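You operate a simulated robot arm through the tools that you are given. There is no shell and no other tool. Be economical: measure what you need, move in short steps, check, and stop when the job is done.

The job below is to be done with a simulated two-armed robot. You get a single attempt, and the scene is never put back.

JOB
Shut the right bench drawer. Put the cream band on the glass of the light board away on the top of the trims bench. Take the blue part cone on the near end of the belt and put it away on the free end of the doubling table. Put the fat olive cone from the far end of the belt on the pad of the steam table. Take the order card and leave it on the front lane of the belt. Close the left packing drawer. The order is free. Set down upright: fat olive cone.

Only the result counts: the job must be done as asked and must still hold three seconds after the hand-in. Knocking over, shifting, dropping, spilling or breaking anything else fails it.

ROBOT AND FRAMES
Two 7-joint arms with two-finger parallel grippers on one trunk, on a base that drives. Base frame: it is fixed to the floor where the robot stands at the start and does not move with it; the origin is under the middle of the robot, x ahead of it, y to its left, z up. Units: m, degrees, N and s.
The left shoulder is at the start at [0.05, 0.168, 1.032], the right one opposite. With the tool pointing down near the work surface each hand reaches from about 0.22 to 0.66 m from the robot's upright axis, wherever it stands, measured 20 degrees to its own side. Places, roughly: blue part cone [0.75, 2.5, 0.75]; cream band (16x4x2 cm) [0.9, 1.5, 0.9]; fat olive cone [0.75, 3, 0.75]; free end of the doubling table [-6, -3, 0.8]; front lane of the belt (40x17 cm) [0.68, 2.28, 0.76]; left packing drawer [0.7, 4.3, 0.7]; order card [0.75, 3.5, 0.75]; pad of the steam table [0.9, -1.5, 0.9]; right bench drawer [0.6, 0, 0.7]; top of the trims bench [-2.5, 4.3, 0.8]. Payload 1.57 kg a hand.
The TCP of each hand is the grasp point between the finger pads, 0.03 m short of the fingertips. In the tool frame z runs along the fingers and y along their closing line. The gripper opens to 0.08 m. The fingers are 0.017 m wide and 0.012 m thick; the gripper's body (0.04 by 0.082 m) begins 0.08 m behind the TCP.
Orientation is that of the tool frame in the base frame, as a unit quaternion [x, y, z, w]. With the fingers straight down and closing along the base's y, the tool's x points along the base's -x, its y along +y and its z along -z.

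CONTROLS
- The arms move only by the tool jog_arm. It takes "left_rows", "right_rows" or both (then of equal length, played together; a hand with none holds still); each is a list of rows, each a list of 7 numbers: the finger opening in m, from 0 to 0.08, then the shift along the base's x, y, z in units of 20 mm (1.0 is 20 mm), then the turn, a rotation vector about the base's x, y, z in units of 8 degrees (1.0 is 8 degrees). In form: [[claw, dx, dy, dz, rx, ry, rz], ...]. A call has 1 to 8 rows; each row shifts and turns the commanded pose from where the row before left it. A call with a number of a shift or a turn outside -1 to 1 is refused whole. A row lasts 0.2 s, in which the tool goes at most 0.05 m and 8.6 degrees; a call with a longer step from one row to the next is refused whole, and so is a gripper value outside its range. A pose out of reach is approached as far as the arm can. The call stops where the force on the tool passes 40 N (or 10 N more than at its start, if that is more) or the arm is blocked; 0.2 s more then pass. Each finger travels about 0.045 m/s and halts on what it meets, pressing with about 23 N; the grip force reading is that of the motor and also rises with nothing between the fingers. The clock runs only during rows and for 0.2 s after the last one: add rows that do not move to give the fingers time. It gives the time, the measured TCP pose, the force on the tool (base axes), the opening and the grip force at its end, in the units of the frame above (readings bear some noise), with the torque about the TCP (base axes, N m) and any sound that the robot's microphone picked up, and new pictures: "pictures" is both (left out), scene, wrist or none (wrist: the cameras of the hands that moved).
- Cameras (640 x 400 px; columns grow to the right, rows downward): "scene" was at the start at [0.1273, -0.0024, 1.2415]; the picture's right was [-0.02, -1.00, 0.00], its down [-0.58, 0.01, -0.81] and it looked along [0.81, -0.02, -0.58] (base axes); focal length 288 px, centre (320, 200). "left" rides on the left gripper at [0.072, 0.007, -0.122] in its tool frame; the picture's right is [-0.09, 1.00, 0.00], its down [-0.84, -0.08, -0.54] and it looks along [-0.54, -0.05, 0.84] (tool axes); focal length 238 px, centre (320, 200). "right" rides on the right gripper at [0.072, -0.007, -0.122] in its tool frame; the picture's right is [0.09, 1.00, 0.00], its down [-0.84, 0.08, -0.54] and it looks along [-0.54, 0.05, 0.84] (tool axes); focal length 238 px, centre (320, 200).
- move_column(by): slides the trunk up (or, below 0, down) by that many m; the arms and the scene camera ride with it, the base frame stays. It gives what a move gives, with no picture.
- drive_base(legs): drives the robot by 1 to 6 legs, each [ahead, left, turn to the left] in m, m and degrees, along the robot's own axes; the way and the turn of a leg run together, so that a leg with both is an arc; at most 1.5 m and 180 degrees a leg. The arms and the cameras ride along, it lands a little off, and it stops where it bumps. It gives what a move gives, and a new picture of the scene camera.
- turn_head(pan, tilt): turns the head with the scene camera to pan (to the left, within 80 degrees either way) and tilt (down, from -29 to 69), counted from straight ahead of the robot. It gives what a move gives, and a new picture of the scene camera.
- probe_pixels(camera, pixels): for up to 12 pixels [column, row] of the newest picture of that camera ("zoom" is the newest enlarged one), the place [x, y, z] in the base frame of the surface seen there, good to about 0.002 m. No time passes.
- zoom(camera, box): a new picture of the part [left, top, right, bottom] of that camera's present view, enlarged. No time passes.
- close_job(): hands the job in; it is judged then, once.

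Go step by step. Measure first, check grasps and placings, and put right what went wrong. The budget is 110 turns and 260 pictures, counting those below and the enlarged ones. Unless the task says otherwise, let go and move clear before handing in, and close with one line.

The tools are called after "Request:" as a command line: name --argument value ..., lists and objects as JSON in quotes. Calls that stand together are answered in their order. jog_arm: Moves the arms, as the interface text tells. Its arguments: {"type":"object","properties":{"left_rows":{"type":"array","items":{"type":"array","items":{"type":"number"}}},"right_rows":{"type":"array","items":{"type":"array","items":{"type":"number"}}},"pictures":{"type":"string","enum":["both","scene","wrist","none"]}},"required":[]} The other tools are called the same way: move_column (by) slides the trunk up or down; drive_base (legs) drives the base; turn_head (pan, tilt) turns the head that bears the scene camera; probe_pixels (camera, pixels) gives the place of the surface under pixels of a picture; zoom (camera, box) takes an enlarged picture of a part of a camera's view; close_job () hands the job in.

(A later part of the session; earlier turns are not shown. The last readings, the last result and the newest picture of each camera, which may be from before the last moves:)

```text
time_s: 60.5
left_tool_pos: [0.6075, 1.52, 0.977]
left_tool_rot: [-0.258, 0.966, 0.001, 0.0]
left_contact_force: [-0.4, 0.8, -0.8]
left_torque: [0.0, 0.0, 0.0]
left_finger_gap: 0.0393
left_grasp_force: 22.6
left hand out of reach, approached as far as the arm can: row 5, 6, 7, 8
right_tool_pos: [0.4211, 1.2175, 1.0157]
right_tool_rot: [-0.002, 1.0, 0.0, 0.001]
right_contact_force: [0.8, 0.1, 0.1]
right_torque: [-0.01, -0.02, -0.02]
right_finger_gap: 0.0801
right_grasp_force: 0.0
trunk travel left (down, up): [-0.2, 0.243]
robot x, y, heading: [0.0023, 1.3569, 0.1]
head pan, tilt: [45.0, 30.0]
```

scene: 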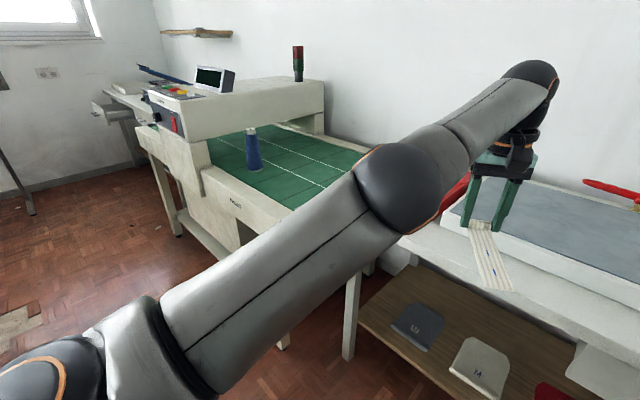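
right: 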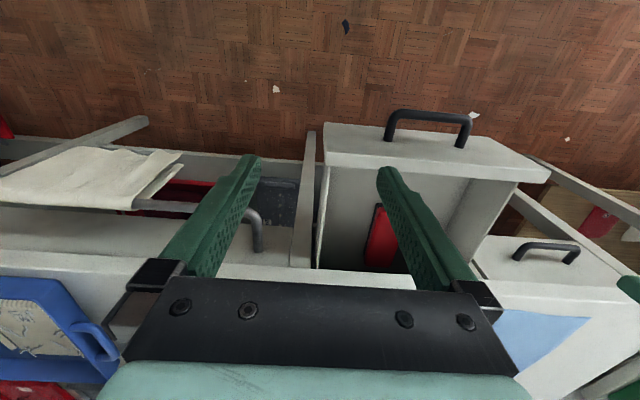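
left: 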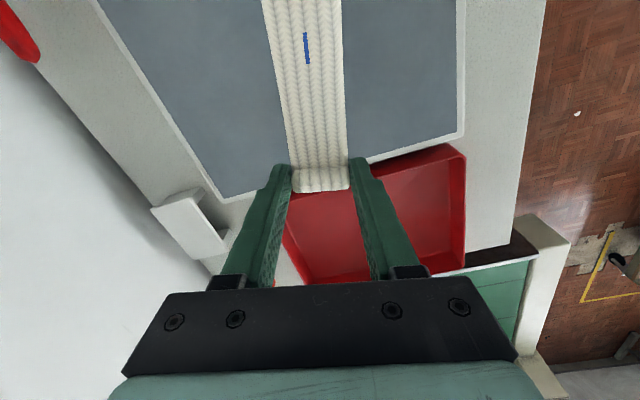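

I measure the arm's geometry to understand what limits it.

Request:
probe_pixels --camera "scene" --pixels '[[400, 185], [390, 160], [420, 215], [290, 260], [180, 330], [60, 365], [470, 130], [535, 75], [540, 110], [500, 175]]'

Request:
turn_head --pan 25 --tilt 45

```text
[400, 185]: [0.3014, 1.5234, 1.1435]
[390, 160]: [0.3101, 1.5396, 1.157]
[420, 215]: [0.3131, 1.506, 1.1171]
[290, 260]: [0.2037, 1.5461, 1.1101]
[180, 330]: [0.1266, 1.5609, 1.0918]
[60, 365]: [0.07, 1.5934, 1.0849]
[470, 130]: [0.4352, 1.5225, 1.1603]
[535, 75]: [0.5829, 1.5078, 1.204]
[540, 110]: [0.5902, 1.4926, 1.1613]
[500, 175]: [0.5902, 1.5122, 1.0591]
```

```text
time_s: 61.3
left_tool_pos: [0.6074, 1.5193, 0.9767]
left_tool_rot: [-0.258, 0.966, 0.001, -0.001]
left_contact_force: [-0.2, -0.3, 0.2]
left_torque: [-0.01, -0.04, 0.01]
left_finger_gap: 0.0389
left_grasp_force: 23.0
right_tool_pos: [0.4209, 1.2183, 1.0157]
right_tool_rot: [-0.001, 1.0, 0.0, 0.001]
right_contact_force: [0.4, 0.0, 0.0]
right_torque: [0.01, -0.04, -0.03]
right_finger_gap: 0.0798
right_grasp_force: 0.1
trunk travel left (down, up): [-0.2, 0.243]
robot x, y, heading: [0.0053, 1.3568, 0.3]
head pan, tilt: [25.0, 45.0]
```

scene: 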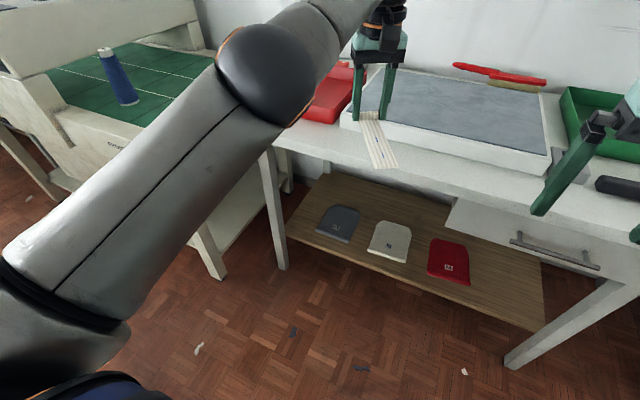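

The arm is really straight, so each 20 mm inward needs a large elbow angle. I use tiny inward steps to begin with.

Request:
jog_arm --left_rows '[[0.02, -0.03, 0, 0, 0, 0, 0], [0.02, -0.03, 0, 0, 0, 0, 0], [0.02, -0.05, 0, 0, 0, 0, 0], [0.02, -0.05, 0, 0, 0, 0, 0], [0.02, -0.1, 0, 0, 0, 0, 0], [0.02, -0.15, 0, 0, 0, 0, 0], [0.02, -0.2, 0, 0, 0, 0, 0], [0.02, -0.3, 0, 0, 0, 0, 0]]' --pictures "none"

```text
time_s: 63.1
left_tool_pos: [0.6066, 1.5209, 0.9788]
left_tool_rot: [-0.258, 0.966, 0.001, -0.001]
left_contact_force: [0.4, 0.3, -0.7]
left_torque: [0.03, -0.02, -0.02]
left_finger_gap: 0.039
left_grasp_force: 23.3
left hand out of reach, approached as far as the arm can: row 4, 6, 7, 8
right_tool_pos: [0.4215, 1.2186, 1.0154]
right_tool_rot: [-0.003, 1.0, 0.0, 0.001]
right_contact_force: [0.3, 0.6, -0.1]
right_torque: [-0.04, -0.04, 0.0]
right_finger_gap: 0.0798
right_grasp_force: 0.1
trunk travel left (down, up): [-0.2, 0.243]
robot x, y, heading: [0.0021, 1.358, -0.1]
head pan, tilt: [25.0, 45.0]
```

Only tolerance-level motion. I try the remaining tangential direction: upward along the sphere, then inward.

Request:
jog_arm --left_rows '[[0.02, -0.3, 0, 1, 0, 0, 0], [0.02, -0.35, 0, 1, 0, 0, 0], [0.02, -0.4, 0, 1, 0, 0, 0], [0.02, -0.45, 0, 1, 0, 0, 0], [0.02, -0.5, 0, 1, 0, 0, 0], [0.02, -0.6, 0, 0.8, 0, 0, 0], [0.02, -0.8, 0, 0.3, 0, 0, 0], [0.02, -1, 0, 0, 0, 0, 0]]' --pictures "none"

```text
time_s: 64.9
left_tool_pos: [0.5743, 1.515, 1.0791]
left_tool_rot: [-0.252, 0.968, -0.003, 0.014]
left_contact_force: [-0.7, -0.1, -0.3]
left_torque: [0.0, -0.02, 0.02]
left_finger_gap: 0.039
left_grasp_force: 22.8
left hand out of reach, approached as far as the arm can: row 5, 6, 7, 8
right_tool_pos: [0.4208, 1.2183, 1.0167]
right_tool_rot: [-0.002, 1.0, 0.0, 0.0]
right_contact_force: [-0.3, 1.1, 0.0]
right_torque: [-0.01, -0.01, 0.0]
right_finger_gap: 0.08
right_grasp_force: 0.1
trunk travel left (down, up): [-0.2, 0.243]
robot x, y, heading: [0.0031, 1.354, 0.1]
head pan, tilt: [25.0, 45.0]
```

I test which rotation direction frees the arm, one small inward step per row.

Request:
jog_arm --left_rows '[[0.02, -0.6, 0, 0, 0, 0, -1], [0.02, -0.6, 0, 0, 0, 0, -1], [0.02, -0.6, 0.8, 0, 0, 0, -1], [0.02, -0.6, 0, 0, 1, 0, 0], [0.02, -0.6, 0, 0, -1, 0, 0], [0.02, -0.6, 0, 0, 0, 1, 0], [0.02, -0.6, 0, 0, 0, -1, 0], [0.02, -0.9, 0.8, 1, 0, 0, 0]]' --pictures "none"

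```text
time_s: 66.7
left_tool_pos: [0.4731, 1.5482, 1.0991]
left_tool_rot: [-0.052, 0.999, 0.0, -0.001]
left_contact_force: [-0.4, 0.3, -0.7]
left_torque: [-0.05, -0.03, -0.02]
left_finger_gap: 0.0391
left_grasp_force: 23.0
right_tool_pos: [0.4204, 1.2184, 1.0167]
right_tool_rot: [-0.002, 1.0, 0.0, 0.001]
right_contact_force: [0.0, 0.4, 0.1]
right_torque: [-0.01, 0.03, -0.01]
right_finger_gap: 0.0799
right_grasp_force: 0.0
trunk travel left (down, up): [-0.2, 0.243]
robot x, y, heading: [0.0025, 1.3566, 0.3]
head pan, tilt: [25.0, 45.0]
```

Unlocked: the hand is at x 0.473 with no flags. I pull it in further, then drive left past the belt.

Request:
jog_arm --left_rows '[[0.02, -1, 0, 0, 0, 0, -0.5], [0.02, -1, 0, 0, 0, 0, 0], [0.02, -1, 0, 0, 0, 0, 0], [0.02, -0.5, 0, 0, 0, 0, 0]]' --pictures "none"

Request:
drive_base --legs '[[0.04, 0, 0], [0, 0.9, 0]]'

Request:
turn_head --pan 35 --tilt 25

```text
time_s: 67.7
left_tool_pos: [0.4023, 1.5467, 1.0975]
left_tool_rot: [-0.017, 1.0, 0.001, -0.001]
left_contact_force: [0.4, -0.4, -0.6]
left_torque: [0.0, -0.04, -0.01]
left_finger_gap: 0.0393
left_grasp_force: 23.4
right_tool_pos: [0.421, 1.2194, 1.0161]
right_tool_rot: [-0.002, 1.0, 0.0, 0.0]
right_contact_force: [2.2, 0.1, -0.2]
right_torque: [0.0, -0.02, 0.02]
right_finger_gap: 0.0799
right_grasp_force: 0.1
trunk travel left (down, up): [-0.2, 0.243]
robot x, y, heading: [0.0011, 1.3574, 0.1]
head pan, tilt: [25.0, 45.0]
```

```text
time_s: 76.7
left_tool_pos: [0.4164, 2.4861, 1.0961]
left_tool_rot: [-0.033, 0.999, 0.001, -0.001]
left_contact_force: [0.4, 0.0, 0.4]
left_torque: [-0.01, -0.03, 0.02]
left_finger_gap: 0.0392
left_grasp_force: 23.0
right_tool_pos: [0.445, 2.1591, 1.0171]
right_tool_rot: [-0.019, 1.0, 0.0, 0.001]
right_contact_force: [0.1, 0.4, -0.2]
right_torque: [0.03, -0.04, 0.0]
right_finger_gap: 0.0802
right_grasp_force: 0.0
trunk travel left (down, up): [-0.2, 0.243]
robot x, y, heading: [0.023, 2.2791, 1.9]
head pan, tilt: [25.0, 45.0]
```

scene: 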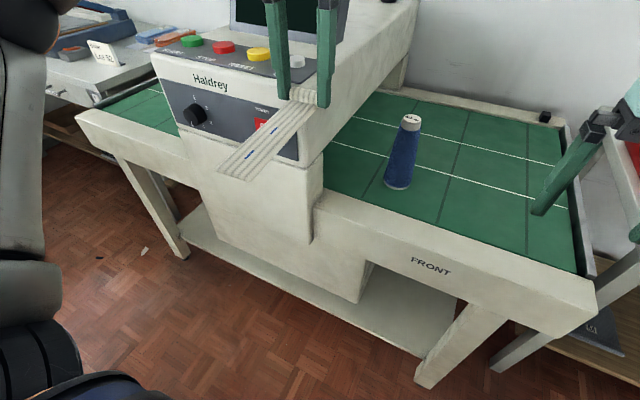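

```text
time_s: 77.5
left_tool_pos: [0.4168, 2.4859, 1.097]
left_tool_rot: [-0.034, 0.999, 0.001, 0.0]
left_contact_force: [-0.8, -0.8, -0.2]
left_torque: [-0.01, 0.0, -0.04]
left_finger_gap: 0.0387
left_grasp_force: 23.0
right_tool_pos: [0.4461, 2.1592, 1.0158]
right_tool_rot: [-0.018, 1.0, 0.0, 0.001]
right_contact_force: [-0.4, 0.3, -0.5]
right_torque: [0.02, -0.01, -0.01]
right_finger_gap: 0.0801
right_grasp_force: 0.0
trunk travel left (down, up): [-0.2, 0.243]
robot x, y, heading: [0.0259, 2.2808, 2.3]
head pan, tilt: [35.0, 25.0]
```

scene: 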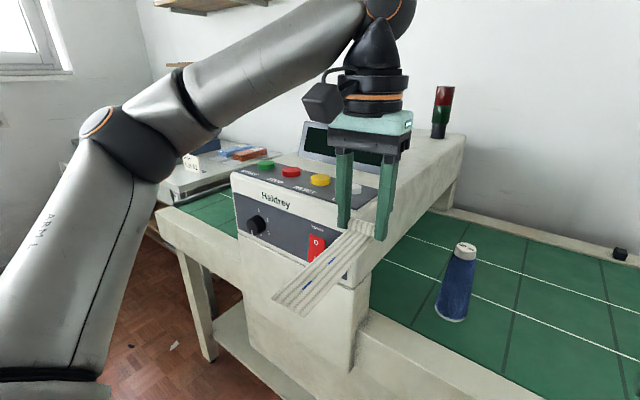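

The blue cone stands on the near belt (455,280), a machine housing crosses the belt, and the card seems to be the white tent at (192,165). I check the housing front and drive further left.

Request:
probe_pixels --camera "scene" --pixels '[[270, 260], [260, 185], [360, 230], [170, 215], [192, 165], [240, 155], [460, 280], [466, 248], [455, 318], [440, 110]]'

Request:
drive_base --legs '[[0, 0, -2], [0, 0.7, 0]]'

```text
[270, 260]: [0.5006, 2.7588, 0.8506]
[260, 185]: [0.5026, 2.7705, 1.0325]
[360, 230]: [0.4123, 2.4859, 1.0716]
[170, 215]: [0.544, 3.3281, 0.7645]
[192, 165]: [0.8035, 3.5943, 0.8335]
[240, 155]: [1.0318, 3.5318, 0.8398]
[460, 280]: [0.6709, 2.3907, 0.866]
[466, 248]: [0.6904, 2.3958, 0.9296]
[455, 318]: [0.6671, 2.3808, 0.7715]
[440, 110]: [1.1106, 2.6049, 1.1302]
```

```text
time_s: 84.3
left_tool_pos: [0.4205, 3.1576, 1.0964]
left_tool_rot: [-0.015, 1.0, 0.001, -0.001]
left_contact_force: [-0.4, -0.1, -0.9]
left_torque: [-0.02, -0.01, 0.02]
left_finger_gap: 0.0389
left_grasp_force: 22.7
right_tool_pos: [0.4393, 2.829, 1.0168]
right_tool_rot: [0.0, 1.0, 0.0, 0.001]
right_contact_force: [0.6, -0.1, 0.4]
right_torque: [-0.01, 0.02, -0.01]
right_finger_gap: 0.0799
right_grasp_force: 0.0
trunk travel left (down, up): [-0.2, 0.243]
robot x, y, heading: [0.0232, 2.9646, 0.2]
head pan, tilt: [35.0, 25.0]
```

scene: 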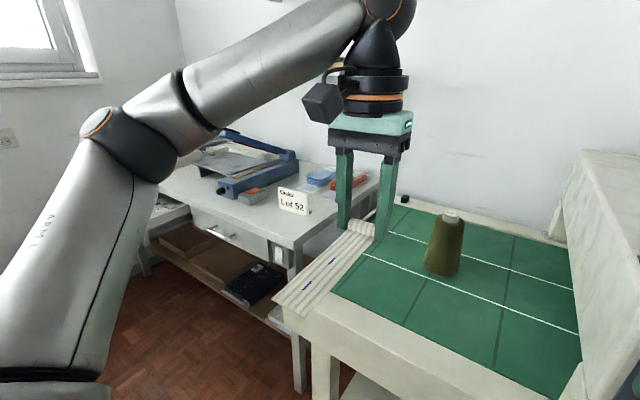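

The olive cone stands at (445,245) and the order card "Lot 52" on the packing table at (293,200). I drive on to face the card with the right hand.

Request:
probe_pixels --camera "scene" --pixels '[[445, 250], [453, 214], [440, 273], [280, 195], [308, 208], [293, 215], [290, 240], [220, 240], [160, 243], [160, 215]]'

Request:
drive_base --legs '[[0, 0.75, 0]]'

Request:
turn_head --pan 5 --tilt 38

```text
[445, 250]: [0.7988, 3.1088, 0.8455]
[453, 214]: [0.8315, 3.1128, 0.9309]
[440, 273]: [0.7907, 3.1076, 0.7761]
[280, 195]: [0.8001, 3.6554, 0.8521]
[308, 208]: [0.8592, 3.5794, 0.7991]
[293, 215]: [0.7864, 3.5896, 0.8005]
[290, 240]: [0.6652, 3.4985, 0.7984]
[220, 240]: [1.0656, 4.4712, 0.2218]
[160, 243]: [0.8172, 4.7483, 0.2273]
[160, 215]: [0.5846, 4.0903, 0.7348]
```

```text
time_s: 91.3
left_tool_pos: [0.4143, 3.9081, 1.0972]
left_tool_rot: [-0.02, 1.0, 0.001, -0.001]
left_contact_force: [-0.8, -0.1, -0.3]
left_torque: [0.01, 0.0, -0.01]
left_finger_gap: 0.0389
left_grasp_force: 22.9
right_tool_pos: [0.4343, 3.5799, 1.0165]
right_tool_rot: [-0.003, 1.0, 0.0, 0.001]
right_contact_force: [0.4, 0.8, 0.1]
right_torque: [-0.02, -0.01, 0.0]
right_finger_gap: 0.0798
right_grasp_force: 0.2
trunk travel left (down, up): [-0.2, 0.243]
robot x, y, heading: [0.0179, 3.7159, 0.7]
head pan, tilt: [35.0, 25.0]
```

scene: 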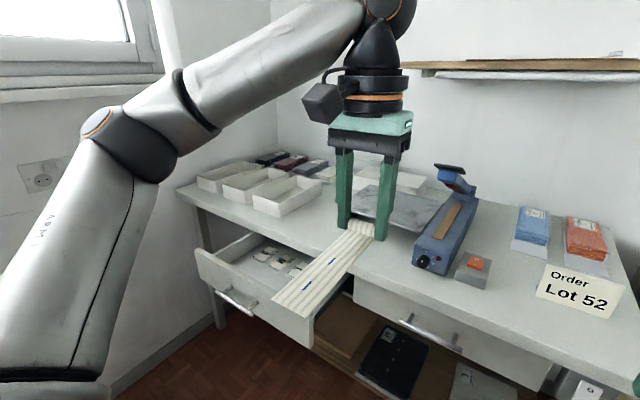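

```text
time_s: 92.2
left_tool_pos: [0.4135, 3.9084, 1.0972]
left_tool_rot: [-0.02, 1.0, 0.001, -0.001]
left_contact_force: [0.4, 0.0, 0.7]
left_torque: [0.0, 0.01, 0.02]
left_finger_gap: 0.0389
left_grasp_force: 23.1
right_tool_pos: [0.4347, 3.5805, 1.0164]
right_tool_rot: [-0.006, 1.0, 0.0, 0.002]
right_contact_force: [-0.5, 0.0, -0.1]
right_torque: [0.03, -0.02, -0.02]
right_finger_gap: 0.0799
right_grasp_force: 0.0
trunk travel left (down, up): [-0.2, 0.243]
robot x, y, heading: [0.0173, 3.714, 0.7]
head pan, tilt: [5.0, 38.0]
```

scene: 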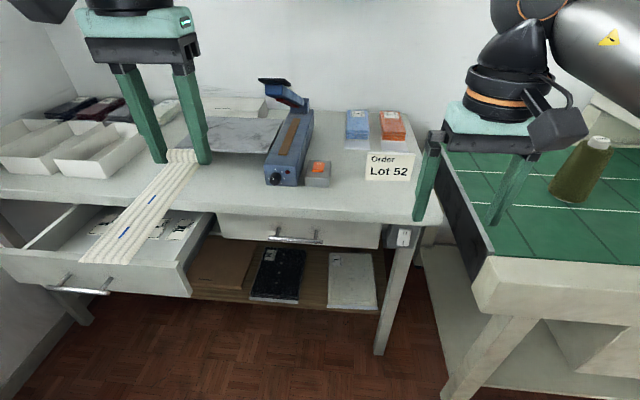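

The left packing drawer is open (lower left) and the card stands at (390,167). I zoom in on the card and measure.

Request:
zoom --camera "scene" --box '[340, 130, 440, 200]'

Request:
probe_pixels --camera "scene" --pixels '[[368, 155], [413, 156], [367, 178], [408, 180], [390, 153], [390, 179], [60, 270], [30, 265], [160, 270], [80, 291], [260, 235], [295, 238]]'

```text
5.71 times, centred on (390, 165) of scene
```

zoom: 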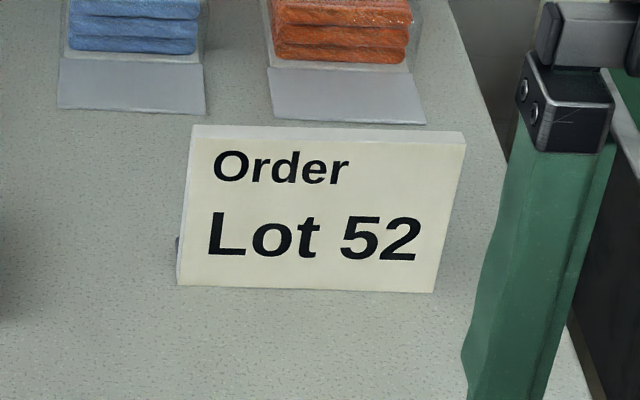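

```text
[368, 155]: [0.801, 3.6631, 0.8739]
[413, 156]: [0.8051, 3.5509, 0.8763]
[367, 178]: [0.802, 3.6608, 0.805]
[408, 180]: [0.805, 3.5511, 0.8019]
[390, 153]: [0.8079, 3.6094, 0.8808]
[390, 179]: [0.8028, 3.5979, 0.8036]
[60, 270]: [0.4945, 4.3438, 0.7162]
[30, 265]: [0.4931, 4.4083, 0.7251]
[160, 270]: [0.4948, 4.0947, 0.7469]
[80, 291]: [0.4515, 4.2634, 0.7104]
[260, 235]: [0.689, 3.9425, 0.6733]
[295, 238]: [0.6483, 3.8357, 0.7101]
```

The card is an upright plate (y 3.55–3.66, x 0.80–0.81, top z 0.88). The drawer sticks out beside it, so I close the drawer first; I measure its handle and extents.

Request:
probe_pixels --camera "scene" --pixels '[[52, 289], [107, 291], [185, 290], [8, 255], [95, 250], [187, 260], [150, 220], [75, 213], [300, 212], [15, 60], [30, 340]]'

Request:
drive_base --legs '[[0, 0.25, -0.7], [0, 0.25, 0]]'

Request:
turn_head --pan 10 --tilt 45

```text
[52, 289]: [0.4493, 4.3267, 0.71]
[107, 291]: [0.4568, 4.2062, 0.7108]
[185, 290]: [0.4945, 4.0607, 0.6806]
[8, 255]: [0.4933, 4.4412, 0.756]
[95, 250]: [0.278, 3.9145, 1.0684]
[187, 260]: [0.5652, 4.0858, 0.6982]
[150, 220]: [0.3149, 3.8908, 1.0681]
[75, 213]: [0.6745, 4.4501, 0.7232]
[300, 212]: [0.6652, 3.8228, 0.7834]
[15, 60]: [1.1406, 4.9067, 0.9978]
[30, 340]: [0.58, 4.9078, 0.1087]
```

```text
time_s: 97.0
left_tool_pos: [0.4434, 4.3431, 1.0975]
left_tool_rot: [-0.007, 1.0, 0.001, 0.0]
left_contact_force: [-0.5, 0.1, 0.1]
left_torque: [0.04, -0.04, 0.0]
left_finger_gap: 0.0389
left_grasp_force: 22.8
right_tool_pos: [0.457, 4.0174, 1.0159]
right_tool_rot: [0.008, 1.0, 0.001, 0.001]
right_contact_force: [-0.3, -0.5, 0.3]
right_torque: [0.03, 0.0, -0.01]
right_finger_gap: 0.0799
right_grasp_force: 0.1
trunk travel left (down, up): [-0.2, 0.243]
robot x, y, heading: [0.0408, 4.163, -1.0]
head pan, tilt: [5.0, 38.0]
stopped in leg 2: the robot was blocked; the commanded pose is now the measured one
```

scene: 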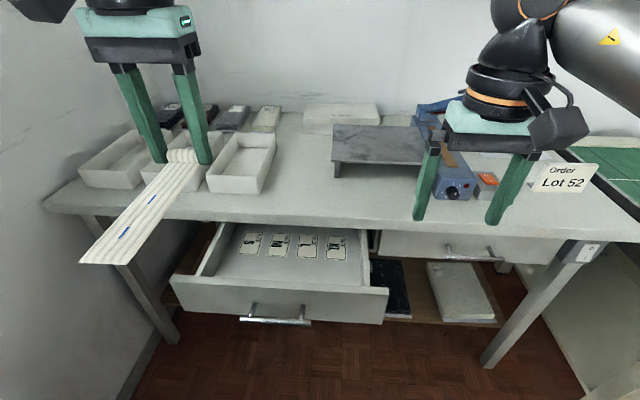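

```text
time_s: 97.7
left_tool_pos: [0.4435, 4.3441, 1.0976]
left_tool_rot: [-0.006, 1.0, 0.001, -0.001]
left_contact_force: [0.6, -0.2, -0.9]
left_torque: [-0.01, -0.02, 0.02]
left_finger_gap: 0.039
left_grasp_force: 22.9
right_tool_pos: [0.4565, 4.0158, 1.0174]
right_tool_rot: [0.009, 1.0, 0.001, 0.0]
right_contact_force: [-0.7, 0.6, 0.6]
right_torque: [0.0, -0.03, 0.01]
right_finger_gap: 0.0797
right_grasp_force: 0.1
trunk travel left (down, up): [-0.2, 0.243]
robot x, y, heading: [0.0405, 4.1606, -1.0]
head pan, tilt: [10.0, 45.0]
```

scene: 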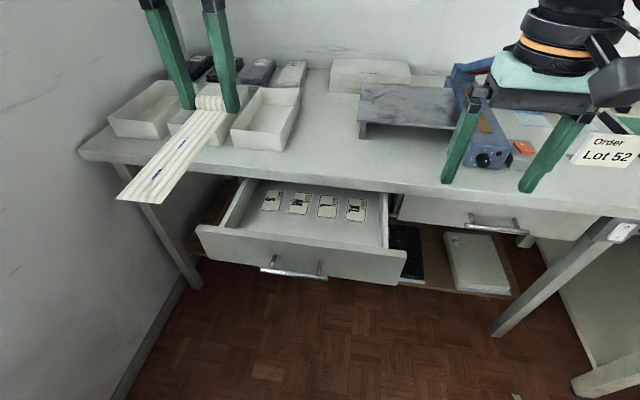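

The left elbow met the wall (y about 4.9). I step right a little and bring the right hand down in front of the handle's right end (y 4.23, z 0.71).

Request:
drive_base --legs '[[0, -0.03, 1]]'

Request:
jog_arm --right_rows '[[0.03, -0.8, 0.9, -1, 0, 0, 0], [0.03, -0.8, 0.9, -1, 0, 0, 0], [0.03, -0.8, 0.9, -1, 0, 0, 0], [0.03, -0.6, 0.9, -1, 0, 0, 0], [0.03, 0, 0.9, -1, 0, 0, 0], [0.03, 0, 0.9, -1, 0, 0, 0], [0.03, 0, 0.9, -1, 0, 0, 0], [0.03, 0, 0.9, -1, 0, 0, 0]]' --pictures "scene"

```text
time_s: 98.6
left_tool_pos: [0.4394, 4.3211, 1.0965]
left_tool_rot: [-0.014, 1.0, 0.001, -0.001]
left_contact_force: [0.9, 0.6, -1.3]
left_torque: [0.03, 0.0, -0.01]
left_finger_gap: 0.0392
left_grasp_force: 23.2
right_tool_pos: [0.4591, 3.995, 1.0167]
right_tool_rot: [-0.001, 1.0, 0.002, 0.001]
right_contact_force: [0.7, -0.3, -0.6]
right_torque: [-0.01, -0.01, 0.02]
right_finger_gap: 0.08
right_grasp_force: 0.2
trunk travel left (down, up): [-0.2, 0.243]
robot x, y, heading: [0.0438, 4.1307, 0.2]
head pan, tilt: [10.0, 45.0]
```

scene: 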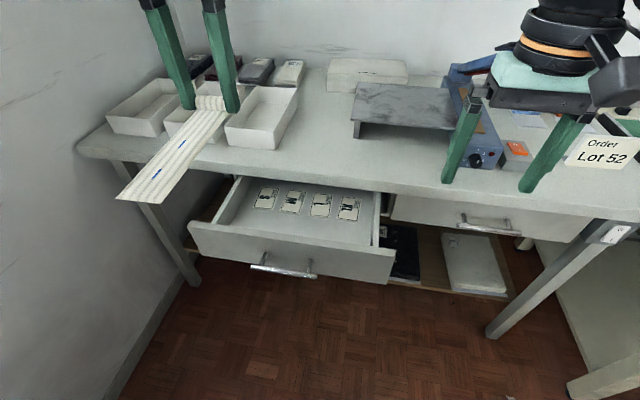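

```text
time_s: 100.4
left_tool_pos: [0.4404, 4.3216, 1.0962]
left_tool_rot: [-0.014, 1.0, 0.001, 0.0]
left_contact_force: [-0.4, -0.5, 0.1]
left_torque: [-0.02, 0.03, 0.03]
left_finger_gap: 0.039
left_grasp_force: 23.4
right_tool_pos: [0.4007, 4.1381, 0.8547]
right_tool_rot: [-0.001, 1.0, 0.001, 0.002]
right_contact_force: [-0.6, -0.8, 0.2]
right_torque: [0.0, -0.04, 0.03]
right_finger_gap: 0.0299
right_grasp_force: 0.1
trunk travel left (down, up): [-0.2, 0.243]
robot x, y, heading: [0.042, 4.1337, 0.2]
head pan, tilt: [10.0, 45.0]
```

scene: 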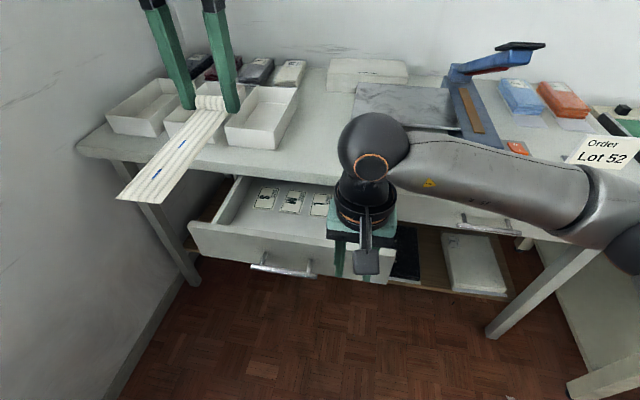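

Clear. I lower to the handle and start pushing.

Request:
jog_arm --right_rows '[[0.03, 0, 0.9, -1, 0, 0, 0], [0.03, 0, 0.9, -1, 0, 0, 0], [0.03, 0, 0.9, -1, 0, 0, 0], [0.03, 0, 0.9, -1, 0, 0, 0], [0.03, 0, 0.9, -1, 0, 0, 0], [0.03, 0, 0.4, -1, 0, 0, 0], [0.03, 0, 0, -0.6, 0, 0, 0], [0.03, 0.5, 0, 0, 0, 0, 0]]' --pictures "none"

Request:
jog_arm --right_rows '[[0.03, 0.8, 0, 0, 0, 0, 0], [0.03, 0.8, 0, 0, 0, 0, 0], [0.03, 0.8, 0, 0, 0, 0, 0], [0.03, 0.8, 0, 0, 0, 0, 0], [0.03, 0.8, 0, 0, 0, 0, 0], [0.03, 0.8, 0, 0, 0, 0, 0]]' --pictures "scene"

```text
time_s: 102.2
left_tool_pos: [0.4404, 4.3221, 1.0977]
left_tool_rot: [-0.015, 1.0, 0.001, 0.0]
left_contact_force: [0.5, -1.2, -0.4]
left_torque: [-0.01, -0.02, 0.04]
left_finger_gap: 0.0389
left_grasp_force: 23.2
right_tool_pos: [0.4097, 4.2364, 0.7246]
right_tool_rot: [-0.002, 1.0, 0.002, 0.0]
right_contact_force: [-0.4, 0.5, 1.2]
right_torque: [0.0, 0.0, -0.01]
right_finger_gap: 0.0301
right_grasp_force: 0.1
trunk travel left (down, up): [-0.2, 0.243]
robot x, y, heading: [0.0439, 4.1324, 0.2]
head pan, tilt: [10.0, 45.0]
```

```text
time_s: 103.6
left_tool_pos: [0.44, 4.3214, 1.0981]
left_tool_rot: [-0.014, 1.0, 0.002, 0.0]
left_contact_force: [0.4, -0.3, -0.5]
left_torque: [-0.01, 0.02, 0.01]
left_finger_gap: 0.0385
left_grasp_force: 23.3
right_tool_pos: [0.5051, 4.2342, 0.7256]
right_tool_rot: [-0.001, 1.0, 0.0, 0.002]
right_contact_force: [0.3, 0.3, -0.3]
right_torque: [0.0, -0.02, 0.0]
right_finger_gap: 0.0299
right_grasp_force: 0.0
trunk travel left (down, up): [-0.2, 0.243]
robot x, y, heading: [0.0405, 4.132, 0.3]
head pan, tilt: [10.0, 45.0]
```

scene: 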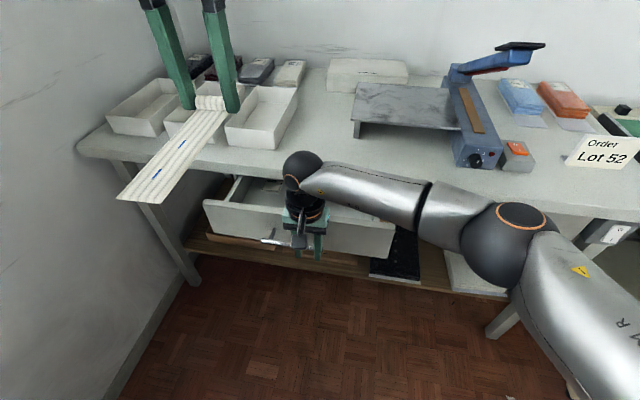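

The drawer is moving. The rest I do by driving ahead 0.125 m.

Request:
drive_base --legs '[[0.125, 0, 0]]'

Request:
probe_pixels --camera "scene" --pixels '[[240, 215], [370, 225], [380, 240], [430, 225], [440, 235], [225, 205]]'

```text
time_s: 104.9
left_tool_pos: [0.5578, 4.3225, 1.0986]
left_tool_rot: [-0.015, 1.0, 0.0, 0.0]
left_contact_force: [-0.1, -0.8, 0.1]
left_torque: [0.05, -0.01, -0.02]
left_finger_gap: 0.039
left_grasp_force: 23.1
right_tool_pos: [0.6223, 4.2365, 0.7259]
right_tool_rot: [-0.001, 1.0, 0.0, 0.0]
right_contact_force: [-0.7, -0.6, 0.0]
right_torque: [0.04, 0.0, 0.01]
right_finger_gap: 0.0301
right_grasp_force: 0.0
trunk travel left (down, up): [-0.2, 0.243]
robot x, y, heading: [0.1568, 4.1332, 0.6]
head pan, tilt: [10.0, 45.0]
```

scene: 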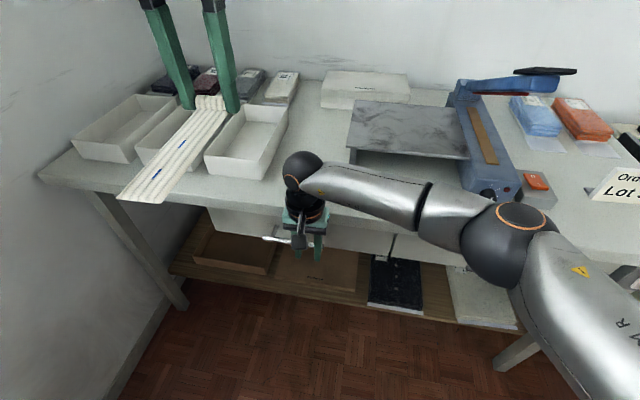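

```text
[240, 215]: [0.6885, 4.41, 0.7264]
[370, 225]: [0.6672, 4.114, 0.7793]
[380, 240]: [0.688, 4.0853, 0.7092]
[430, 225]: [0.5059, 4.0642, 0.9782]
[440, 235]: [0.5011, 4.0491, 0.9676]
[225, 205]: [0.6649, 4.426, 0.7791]
```

The face reads 0.688, flush with its neighbour. I push a touch more to make sure it is at the stop, watching the force.

Request:
jog_arm --right_rows '[[0.03, 0.2, 0, 0, 0, 0, 0], [0.03, 0.2, 0, 0, 0, 0, 0], [0.03, 0.2, 0, 0, 0, 0, 0]]' --pictures "none"

Request:
probe_pixels --camera "scene" --pixels '[[240, 215], [380, 240], [396, 245]]'

```text
time_s: 105.7
left_tool_pos: [0.5573, 4.3228, 1.0962]
left_tool_rot: [-0.016, 1.0, 0.0, 0.0]
left_contact_force: [0.1, 0.3, 0.6]
left_torque: [-0.02, -0.05, -0.03]
left_finger_gap: 0.0391
left_grasp_force: 22.6
right_tool_pos: [0.6341, 4.2353, 0.7263]
right_tool_rot: [-0.002, 1.0, 0.001, 0.001]
right_contact_force: [-0.5, 0.3, -0.1]
right_torque: [0.02, -0.03, -0.05]
right_finger_gap: 0.03
right_grasp_force: 0.0
trunk travel left (down, up): [-0.2, 0.243]
robot x, y, heading: [0.1568, 4.1318, 0.6]
head pan, tilt: [10.0, 45.0]
```

```text
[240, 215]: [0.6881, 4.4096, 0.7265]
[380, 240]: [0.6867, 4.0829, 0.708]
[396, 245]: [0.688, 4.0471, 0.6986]
```

No contact force, so the drawer is already home ahead of the finger. I back off, raise the right hand and look.

Request:
drive_base --legs '[[-0.15, 0, 0]]'

Request:
jog_arm --right_rows '[[0.08, -0.6, -0.8, 1, 0, 0, 0], [0.08, -0.6, -0.8, 1, 0, 0, 0], [0.08, -0.6, -0.8, 1, 0, 0, 0], [0.08, -0.6, -0.8, 1, 0, 0, 0], [0.08, 0, -0.8, 1, 0, 0, 0], [0.08, 0, -0.8, 1, 0, 0, 0], [0.08, 0, -0.8, 1, 0, 0, 0], [0.08, 0, -0.8, 1, 0, 0, 0]]' --pictures "scene"

Request:
probe_pixels --camera "scene" --pixels '[[255, 225], [330, 232], [285, 230], [400, 235]]'

```text
time_s: 107.0
left_tool_pos: [0.409, 4.3211, 1.0973]
left_tool_rot: [-0.015, 1.0, 0.001, -0.001]
left_contact_force: [-0.5, 0.0, -0.7]
left_torque: [0.01, 0.0, 0.02]
left_finger_gap: 0.039
left_grasp_force: 23.0
right_tool_pos: [0.4853, 4.2342, 0.7256]
right_tool_rot: [-0.002, 1.0, 0.002, 0.001]
right_contact_force: [1.4, 0.0, -0.7]
right_torque: [0.0, -0.02, 0.0]
right_finger_gap: 0.0299
right_grasp_force: 0.1
trunk travel left (down, up): [-0.2, 0.243]
robot x, y, heading: [0.009, 4.1324, 0.2]
head pan, tilt: [10.0, 45.0]
```

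scene: 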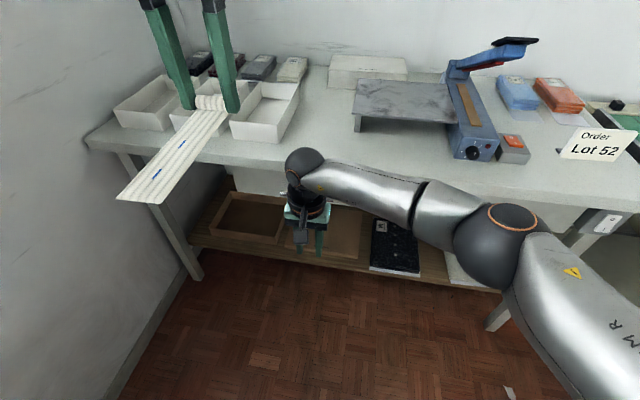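

```text
time_s: 108.8
left_tool_pos: [0.4094, 4.3212, 1.0973]
left_tool_rot: [-0.015, 1.0, 0.001, 0.0]
left_contact_force: [-0.1, -0.4, -0.6]
left_torque: [-0.02, -0.05, -0.03]
left_finger_gap: 0.0389
left_grasp_force: 22.7
right_tool_pos: [0.4377, 4.1061, 0.8864]
right_tool_rot: [-0.001, 1.0, 0.0, 0.002]
right_contact_force: [-0.7, 0.9, 0.1]
right_torque: [0.01, 0.01, 0.02]
right_finger_gap: 0.0799
right_grasp_force: 0.0
trunk travel left (down, up): [-0.2, 0.243]
robot x, y, heading: [0.0116, 4.1368, 0.2]
head pan, tilt: [10.0, 45.0]
```

scene: 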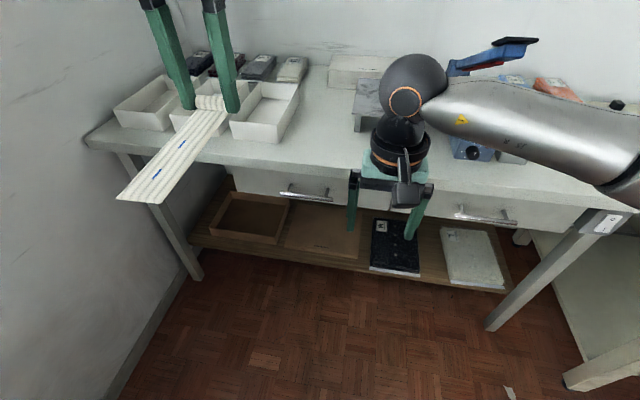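

```text
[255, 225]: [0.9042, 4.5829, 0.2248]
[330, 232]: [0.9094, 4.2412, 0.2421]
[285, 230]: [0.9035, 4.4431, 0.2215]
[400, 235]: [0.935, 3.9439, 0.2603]
```

Both packing drawers look flush. I probe the faces and the sealer's lever height near (515,42), raise the right hand, and turn it toward −90° for the card.

Request:
probe_pixels --camera "scene" --pixels '[[250, 182], [335, 198], [520, 218], [515, 41], [465, 65], [540, 85]]'

Request:
jog_arm --right_rows '[[0.08, 0, -0.2, 1, 0, 0, -1], [0.08, 0, -0.2, 1, 0, 0, -1], [0.08, 0, -0.2, 1, 0, 0, -1], [0.08, 0, -0.2, 1, 0, 0, -1], [0.08, 0, -0.2, 1, 0, 0, -1], [0.08, 0, -0.2, 1, 0, 0, -1], [0.08, 0, -0.2, 0.5, 0, 0, -1], [0.08, 0, -0.2, 0, 0, 0, -1]]' --pictures "none"

Request:
drive_base --legs '[[0, -0.33, 0]]'

```text
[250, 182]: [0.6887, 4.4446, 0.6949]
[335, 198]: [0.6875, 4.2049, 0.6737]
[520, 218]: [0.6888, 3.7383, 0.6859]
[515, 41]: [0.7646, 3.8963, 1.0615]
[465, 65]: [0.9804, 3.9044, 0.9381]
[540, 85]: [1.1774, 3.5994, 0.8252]
```

```text
time_s: 110.6
left_tool_pos: [0.4091, 4.3211, 1.0959]
left_tool_rot: [-0.015, 1.0, 0.001, 0.0]
left_contact_force: [0.8, 0.7, -0.9]
left_torque: [-0.01, -0.02, -0.03]
left_finger_gap: 0.0389
left_grasp_force: 23.3
right_tool_pos: [0.4371, 4.0731, 1.0148]
right_tool_rot: [0.531, 0.848, 0.0, 0.001]
right_contact_force: [0.3, -0.2, 0.0]
right_torque: [0.0, 0.06, 0.0]
right_finger_gap: 0.08
right_grasp_force: 0.1
trunk travel left (down, up): [-0.2, 0.243]
robot x, y, heading: [0.0104, 4.1325, 0.3]
head pan, tilt: [10.0, 45.0]
```

```text
time_s: 114.1
left_tool_pos: [0.4109, 3.9893, 1.0979]
left_tool_rot: [-0.018, 1.0, 0.001, 0.001]
left_contact_force: [1.0, 0.1, -0.6]
left_torque: [-0.01, 0.0, -0.03]
left_finger_gap: 0.0389
left_grasp_force: 23.3
right_tool_pos: [0.4395, 3.742, 1.0156]
right_tool_rot: [0.528, 0.849, 0.001, 0.001]
right_contact_force: [0.4, 0.3, 0.0]
right_torque: [0.0, 0.02, 0.0]
right_finger_gap: 0.0799
right_grasp_force: 0.2
trunk travel left (down, up): [-0.2, 0.243]
robot x, y, heading: [0.0108, 3.7976, 0.6]
head pan, tilt: [10.0, 45.0]
```

scene: 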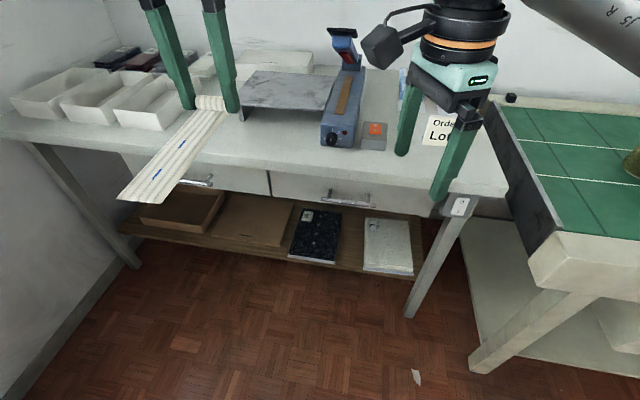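

The drawer faces match (0.688). The sealer lever at (0.765,3.896) reaches z 1.06, so I raise the left hand and shift the right hand to y 3.607 before driving ahead.

Request:
jog_arm --left_rows '[[0.02, 0, 0.4, 1, 0, 0, 0], [0.02, 0, 0.4, 1, 0, 0, 0], [0.02, 0, 0.4, 1, 0, 0, 0], [0.02, 0, 0.4, 1, 0, 0, 0], [0.02, 0, 0, 1, 0, 0, 0], [0.02, 0, 0, 0, 0, 0, 0], [0.02, 0, 0, 0, 0, 0, 0]]' --right_rows '[[0.08, 0, -1, 0, 0, 0, -1], [0.08, 0, -1, 0, 0, 0, -1], [0.08, 0, -1, 0, 0, 0, -1], [0.08, 0, -1, 0, 0, 0, -0.3], [0.08, 0, -1, 0, 0, 0, 0], [0.08, 0, -1, 0, 0, 0, 0], [0.08, 0, -0.75, 0, 0, 0, 0]]' --pictures "none"

Request:
drive_base --legs '[[0.3, 0, -0.5]]'

```text
time_s: 115.7
left_tool_pos: [0.4106, 4.0199, 1.1991]
left_tool_rot: [-0.017, 1.0, 0.001, 0.0]
left_contact_force: [-0.1, -0.5, 0.1]
left_torque: [0.0, -0.01, -0.01]
left_finger_gap: 0.0393
left_grasp_force: 22.9
right_tool_pos: [0.4391, 3.6061, 1.0136]
right_tool_rot: [0.708, 0.706, 0.0, 0.001]
right_contact_force: [-0.4, -0.1, 0.5]
right_torque: [-0.03, -0.01, -0.05]
right_finger_gap: 0.08
right_grasp_force: 0.0
trunk travel left (down, up): [-0.2, 0.243]
robot x, y, heading: [0.0124, 3.7956, 0.5]
head pan, tilt: [10.0, 45.0]
```

```text
time_s: 117.8
left_tool_pos: [0.7096, 4.0215, 1.1978]
left_tool_rot: [-0.017, 1.0, 0.001, -0.001]
left_contact_force: [-0.8, 0.1, 0.0]
left_torque: [-0.01, -0.01, 0.04]
left_finger_gap: 0.0389
left_grasp_force: 22.7
right_tool_pos: [0.7381, 3.6078, 1.0133]
right_tool_rot: [0.708, 0.706, -0.001, 0.0]
right_contact_force: [0.5, 0.1, 0.0]
right_torque: [-0.02, 0.03, 0.03]
right_finger_gap: 0.0801
right_grasp_force: 0.0
trunk travel left (down, up): [-0.2, 0.243]
robot x, y, heading: [0.3134, 3.7978, 0.5]
head pan, tilt: [10.0, 45.0]
```

scene: 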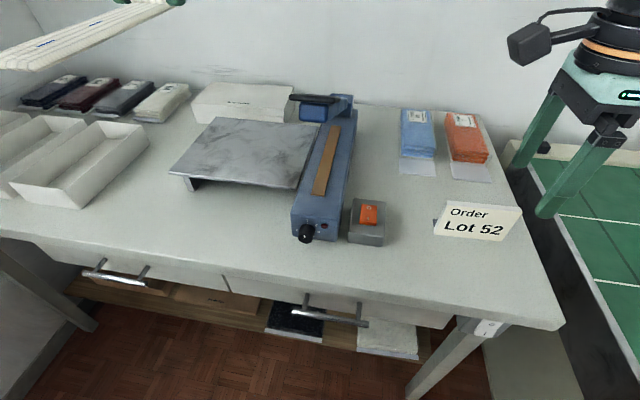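

I zoom on the card to see its foot and top edge.

Request:
zoom --camera "scene" --box '[420, 185, 540, 260]'

Request:
zoom --camera "right" --box '[0, 0, 640, 400]'

Request:
probe_pixels --camera "scene" --pixels '[[448, 203], [520, 206], [484, 204], [480, 201], [436, 220], [440, 232], [505, 240]]'

```text
5.33 times, centred on (480, 222) of scene
```

zoom: 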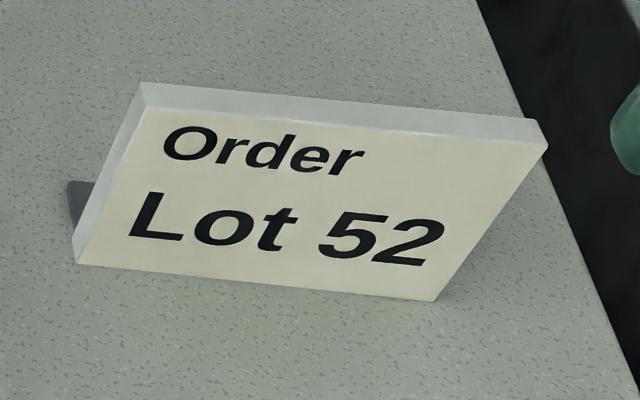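

```text
1.00 times, centred on (320, 200) of right (not enlarged: the box is as wide or as high as the picture)
```

zoom: 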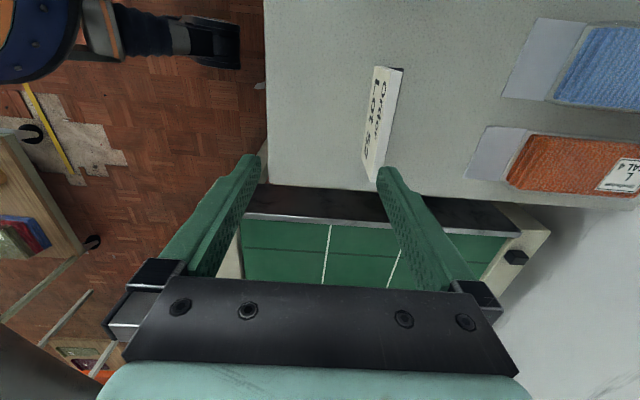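

```text
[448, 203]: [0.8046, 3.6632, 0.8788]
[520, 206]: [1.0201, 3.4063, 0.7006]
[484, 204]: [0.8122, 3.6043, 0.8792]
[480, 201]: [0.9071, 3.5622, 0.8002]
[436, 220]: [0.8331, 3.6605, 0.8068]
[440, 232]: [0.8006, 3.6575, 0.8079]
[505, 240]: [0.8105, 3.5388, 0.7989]
```

The card plate is about 1 cm thick at x 0.805–0.815 with a small foot behind. I position over its centre, descend to tips z 0.84 and close.

Request:
jog_arm --right_rows '[[0.08, 0.9, -0.1, -0.5, 0, 0, 0.1], [0.08, 0.9, 0, -1, 0, 0, 0.1], [0.08, 0.9, 0, -1, 0, 0, 0.1], [0.08, 0.9, 0, -1, 0, 0, 0], [0.08, 0, 0, -1, 0, 0, 0], [0.08, 0, 0, -0.5, 0, 0, 0]]' --pictures "wrist"

```text
time_s: 119.2
left_tool_pos: [0.7086, 4.0222, 1.1987]
left_tool_rot: [-0.017, 1.0, 0.001, 0.001]
left_contact_force: [0.1, -0.7, -0.5]
left_torque: [0.0, 0.0, -0.01]
left_finger_gap: 0.039
left_grasp_force: 23.4
right_tool_pos: [0.8097, 3.6076, 0.9147]
right_tool_rot: [0.693, 0.721, 0.0, 0.001]
right_contact_force: [0.5, 0.1, 0.5]
right_torque: [0.0, -0.01, 0.03]
right_finger_gap: 0.0797
right_grasp_force: 0.0
trunk travel left (down, up): [-0.2, 0.243]
robot x, y, heading: [0.3103, 3.8003, 0.4]
head pan, tilt: [10.0, 45.0]
```

right: 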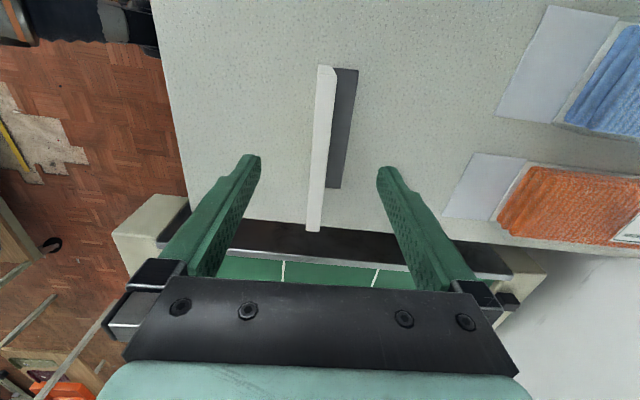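

The plate is centred between the fingers (column 320). I descend 45 mm and close.

Request:
jog_arm --right_rows '[[0.08, 0, 0, -1, 0, 0, 0], [0.08, 0, 0, -1, 0, 0, 0], [0.08, 0, 0, -0.3, 0, 0, 0], [0.04, 0, 0, 0, 0, 0, 0], [0.01, 0, 0, 0, 0, 0, 0], [0, 0, 0, 0, 0, 0, 0], [0, 0, 0, 0, 0, 0, 0], [0, 0, 0, 0, 0, 0, 0]]' --pictures "none"

Request:
jog_arm --right_rows '[[0, 0, 0, 0, 0, 0, 0], [0, 0, 0, 0.5, 0, 0, 0], [0, 0, 0, 0.8, 0, 0, 0], [0, -0.3, 0, 1, 0, 0, 0], [0, -0.5, 0, 1, 0, 0, 0], [0, -0.8, 0, 1, 0, 0, 0], [0, -0.8, 0, 1, 0, 0, 0], [0, -0.8, 0, 1, 0, 0, 0]]'

```text
time_s: 121.0
left_tool_pos: [0.7091, 4.0213, 1.1976]
left_tool_rot: [-0.017, 1.0, 0.0, 0.0]
left_contact_force: [0.5, 0.1, -0.3]
left_torque: [0.0, -0.03, -0.01]
left_finger_gap: 0.0389
left_grasp_force: 23.8
right_tool_pos: [0.8107, 3.6061, 0.8697]
right_tool_rot: [0.692, 0.722, -0.001, 0.002]
right_contact_force: [0.4, -0.8, -0.9]
right_torque: [-0.03, -0.03, 0.0]
right_finger_gap: 0.0116
right_grasp_force: 20.3
trunk travel left (down, up): [-0.2, 0.243]
robot x, y, heading: [0.3116, 3.8019, 0.5]
head pan, tilt: [10.0, 45.0]
```

```text
time_s: 122.8
left_tool_pos: [0.7087, 4.0226, 1.1979]
left_tool_rot: [-0.016, 1.0, 0.001, -0.001]
left_contact_force: [0.1, -0.1, -0.3]
left_torque: [-0.03, 0.02, -0.01]
left_finger_gap: 0.039
left_grasp_force: 22.8
right_tool_pos: [0.744, 3.6073, 0.9944]
right_tool_rot: [0.693, 0.721, 0.0, 0.001]
right_contact_force: [-0.4, -0.6, -0.7]
right_torque: [0.02, -0.02, 0.0]
right_finger_gap: 0.011
right_grasp_force: 23.3
trunk travel left (down, up): [-0.2, 0.243]
robot x, y, heading: [0.3114, 3.8033, 0.1]
head pan, tilt: [10.0, 45.0]
```

scene: 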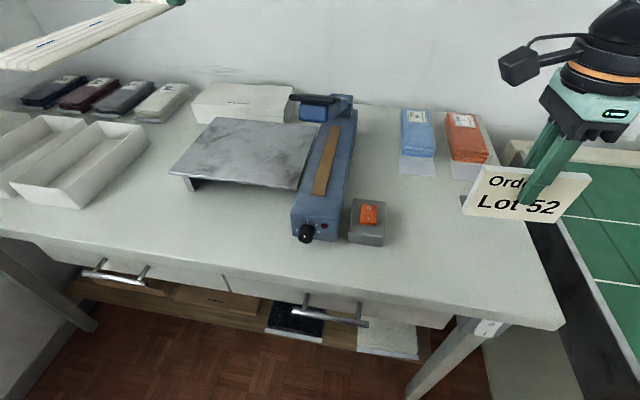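
right: 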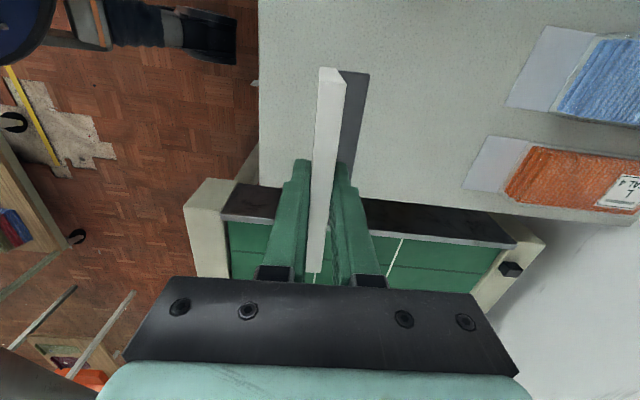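

The card is held. I back off, tuck the right hand in, and drive right along the belt to the front lane.

Request:
drive_base --legs '[[-0.3, 0, 0]]'

Request:
jog_arm --right_rows '[[0, -0.8, 0, 0.5, 0, 0, 0], [0, -0.8, 0, 0.5, 0, 0, 0], [0, -0.8, 0, 0.5, 0, 0, 0], [0, -0.6, 0, 0.5, 0, 0, 0]]' --pictures "none"

Request:
drive_base --legs '[[0, -0.7, 0], [0, -0.7, 0]]'

```text
time_s: 124.8
left_tool_pos: [0.4055, 4.0205, 1.198]
left_tool_rot: [-0.019, 1.0, 0.001, 0.0]
left_contact_force: [-0.5, 0.3, -0.6]
left_torque: [-0.03, -0.04, 0.01]
left_finger_gap: 0.0388
left_grasp_force: 22.8
right_tool_pos: [0.4417, 3.6058, 0.9948]
right_tool_rot: [0.692, 0.722, 0.0, 0.002]
right_contact_force: [-0.2, 0.5, 0.2]
right_torque: [-0.04, -0.01, -0.03]
right_finger_gap: 0.0111
right_grasp_force: 22.8
trunk travel left (down, up): [-0.2, 0.243]
robot x, y, heading: [0.0094, 3.794, 0.3]
head pan, tilt: [10.0, 45.0]
```

scene: 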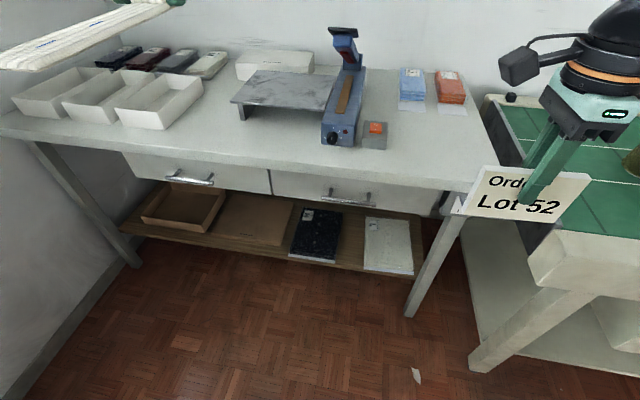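

```text
time_s: 125.8
left_tool_pos: [0.4058, 4.021, 1.1981]
left_tool_rot: [-0.019, 1.0, 0.0, 0.0]
left_contact_force: [0.7, -0.3, -0.2]
left_torque: [0.0, -0.02, 0.0]
left_finger_gap: 0.039
left_grasp_force: 23.2
right_tool_pos: [0.379, 3.606, 1.0354]
right_tool_rot: [0.692, 0.722, -0.001, 0.0]
right_contact_force: [0.2, -1.0, -0.1]
right_torque: [-0.02, 0.0, 0.02]
right_finger_gap: 0.011
right_grasp_force: 22.7
trunk travel left (down, up): [-0.2, 0.243]
robot x, y, heading: [0.0076, 3.7993, 0.5]
head pan, tilt: [10.0, 45.0]
```

```text
time_s: 138.4
left_tool_pos: [0.4273, 2.6459, 1.1986]
left_tool_rot: [-0.017, 1.0, 0.001, 0.0]
left_contact_force: [0.4, -1.1, -0.2]
left_torque: [0.01, -0.04, -0.01]
left_finger_gap: 0.0391
left_grasp_force: 22.3
right_tool_pos: [0.4011, 2.2321, 1.0343]
right_tool_rot: [0.693, 0.721, 0.001, 0.002]
right_contact_force: [0.0, 0.6, 0.1]
right_torque: [0.02, 0.0, -0.03]
right_finger_gap: 0.0112
right_grasp_force: 22.8
trunk travel left (down, up): [-0.2, 0.243]
robot x, y, heading: [0.0298, 2.4257, 0.2]
head pan, tilt: [10.0, 45.0]
```

scene: 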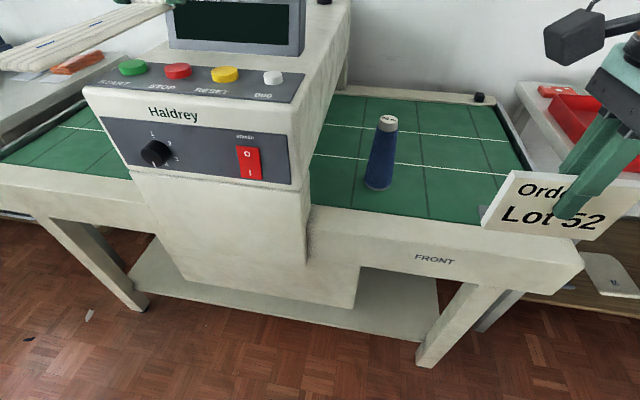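

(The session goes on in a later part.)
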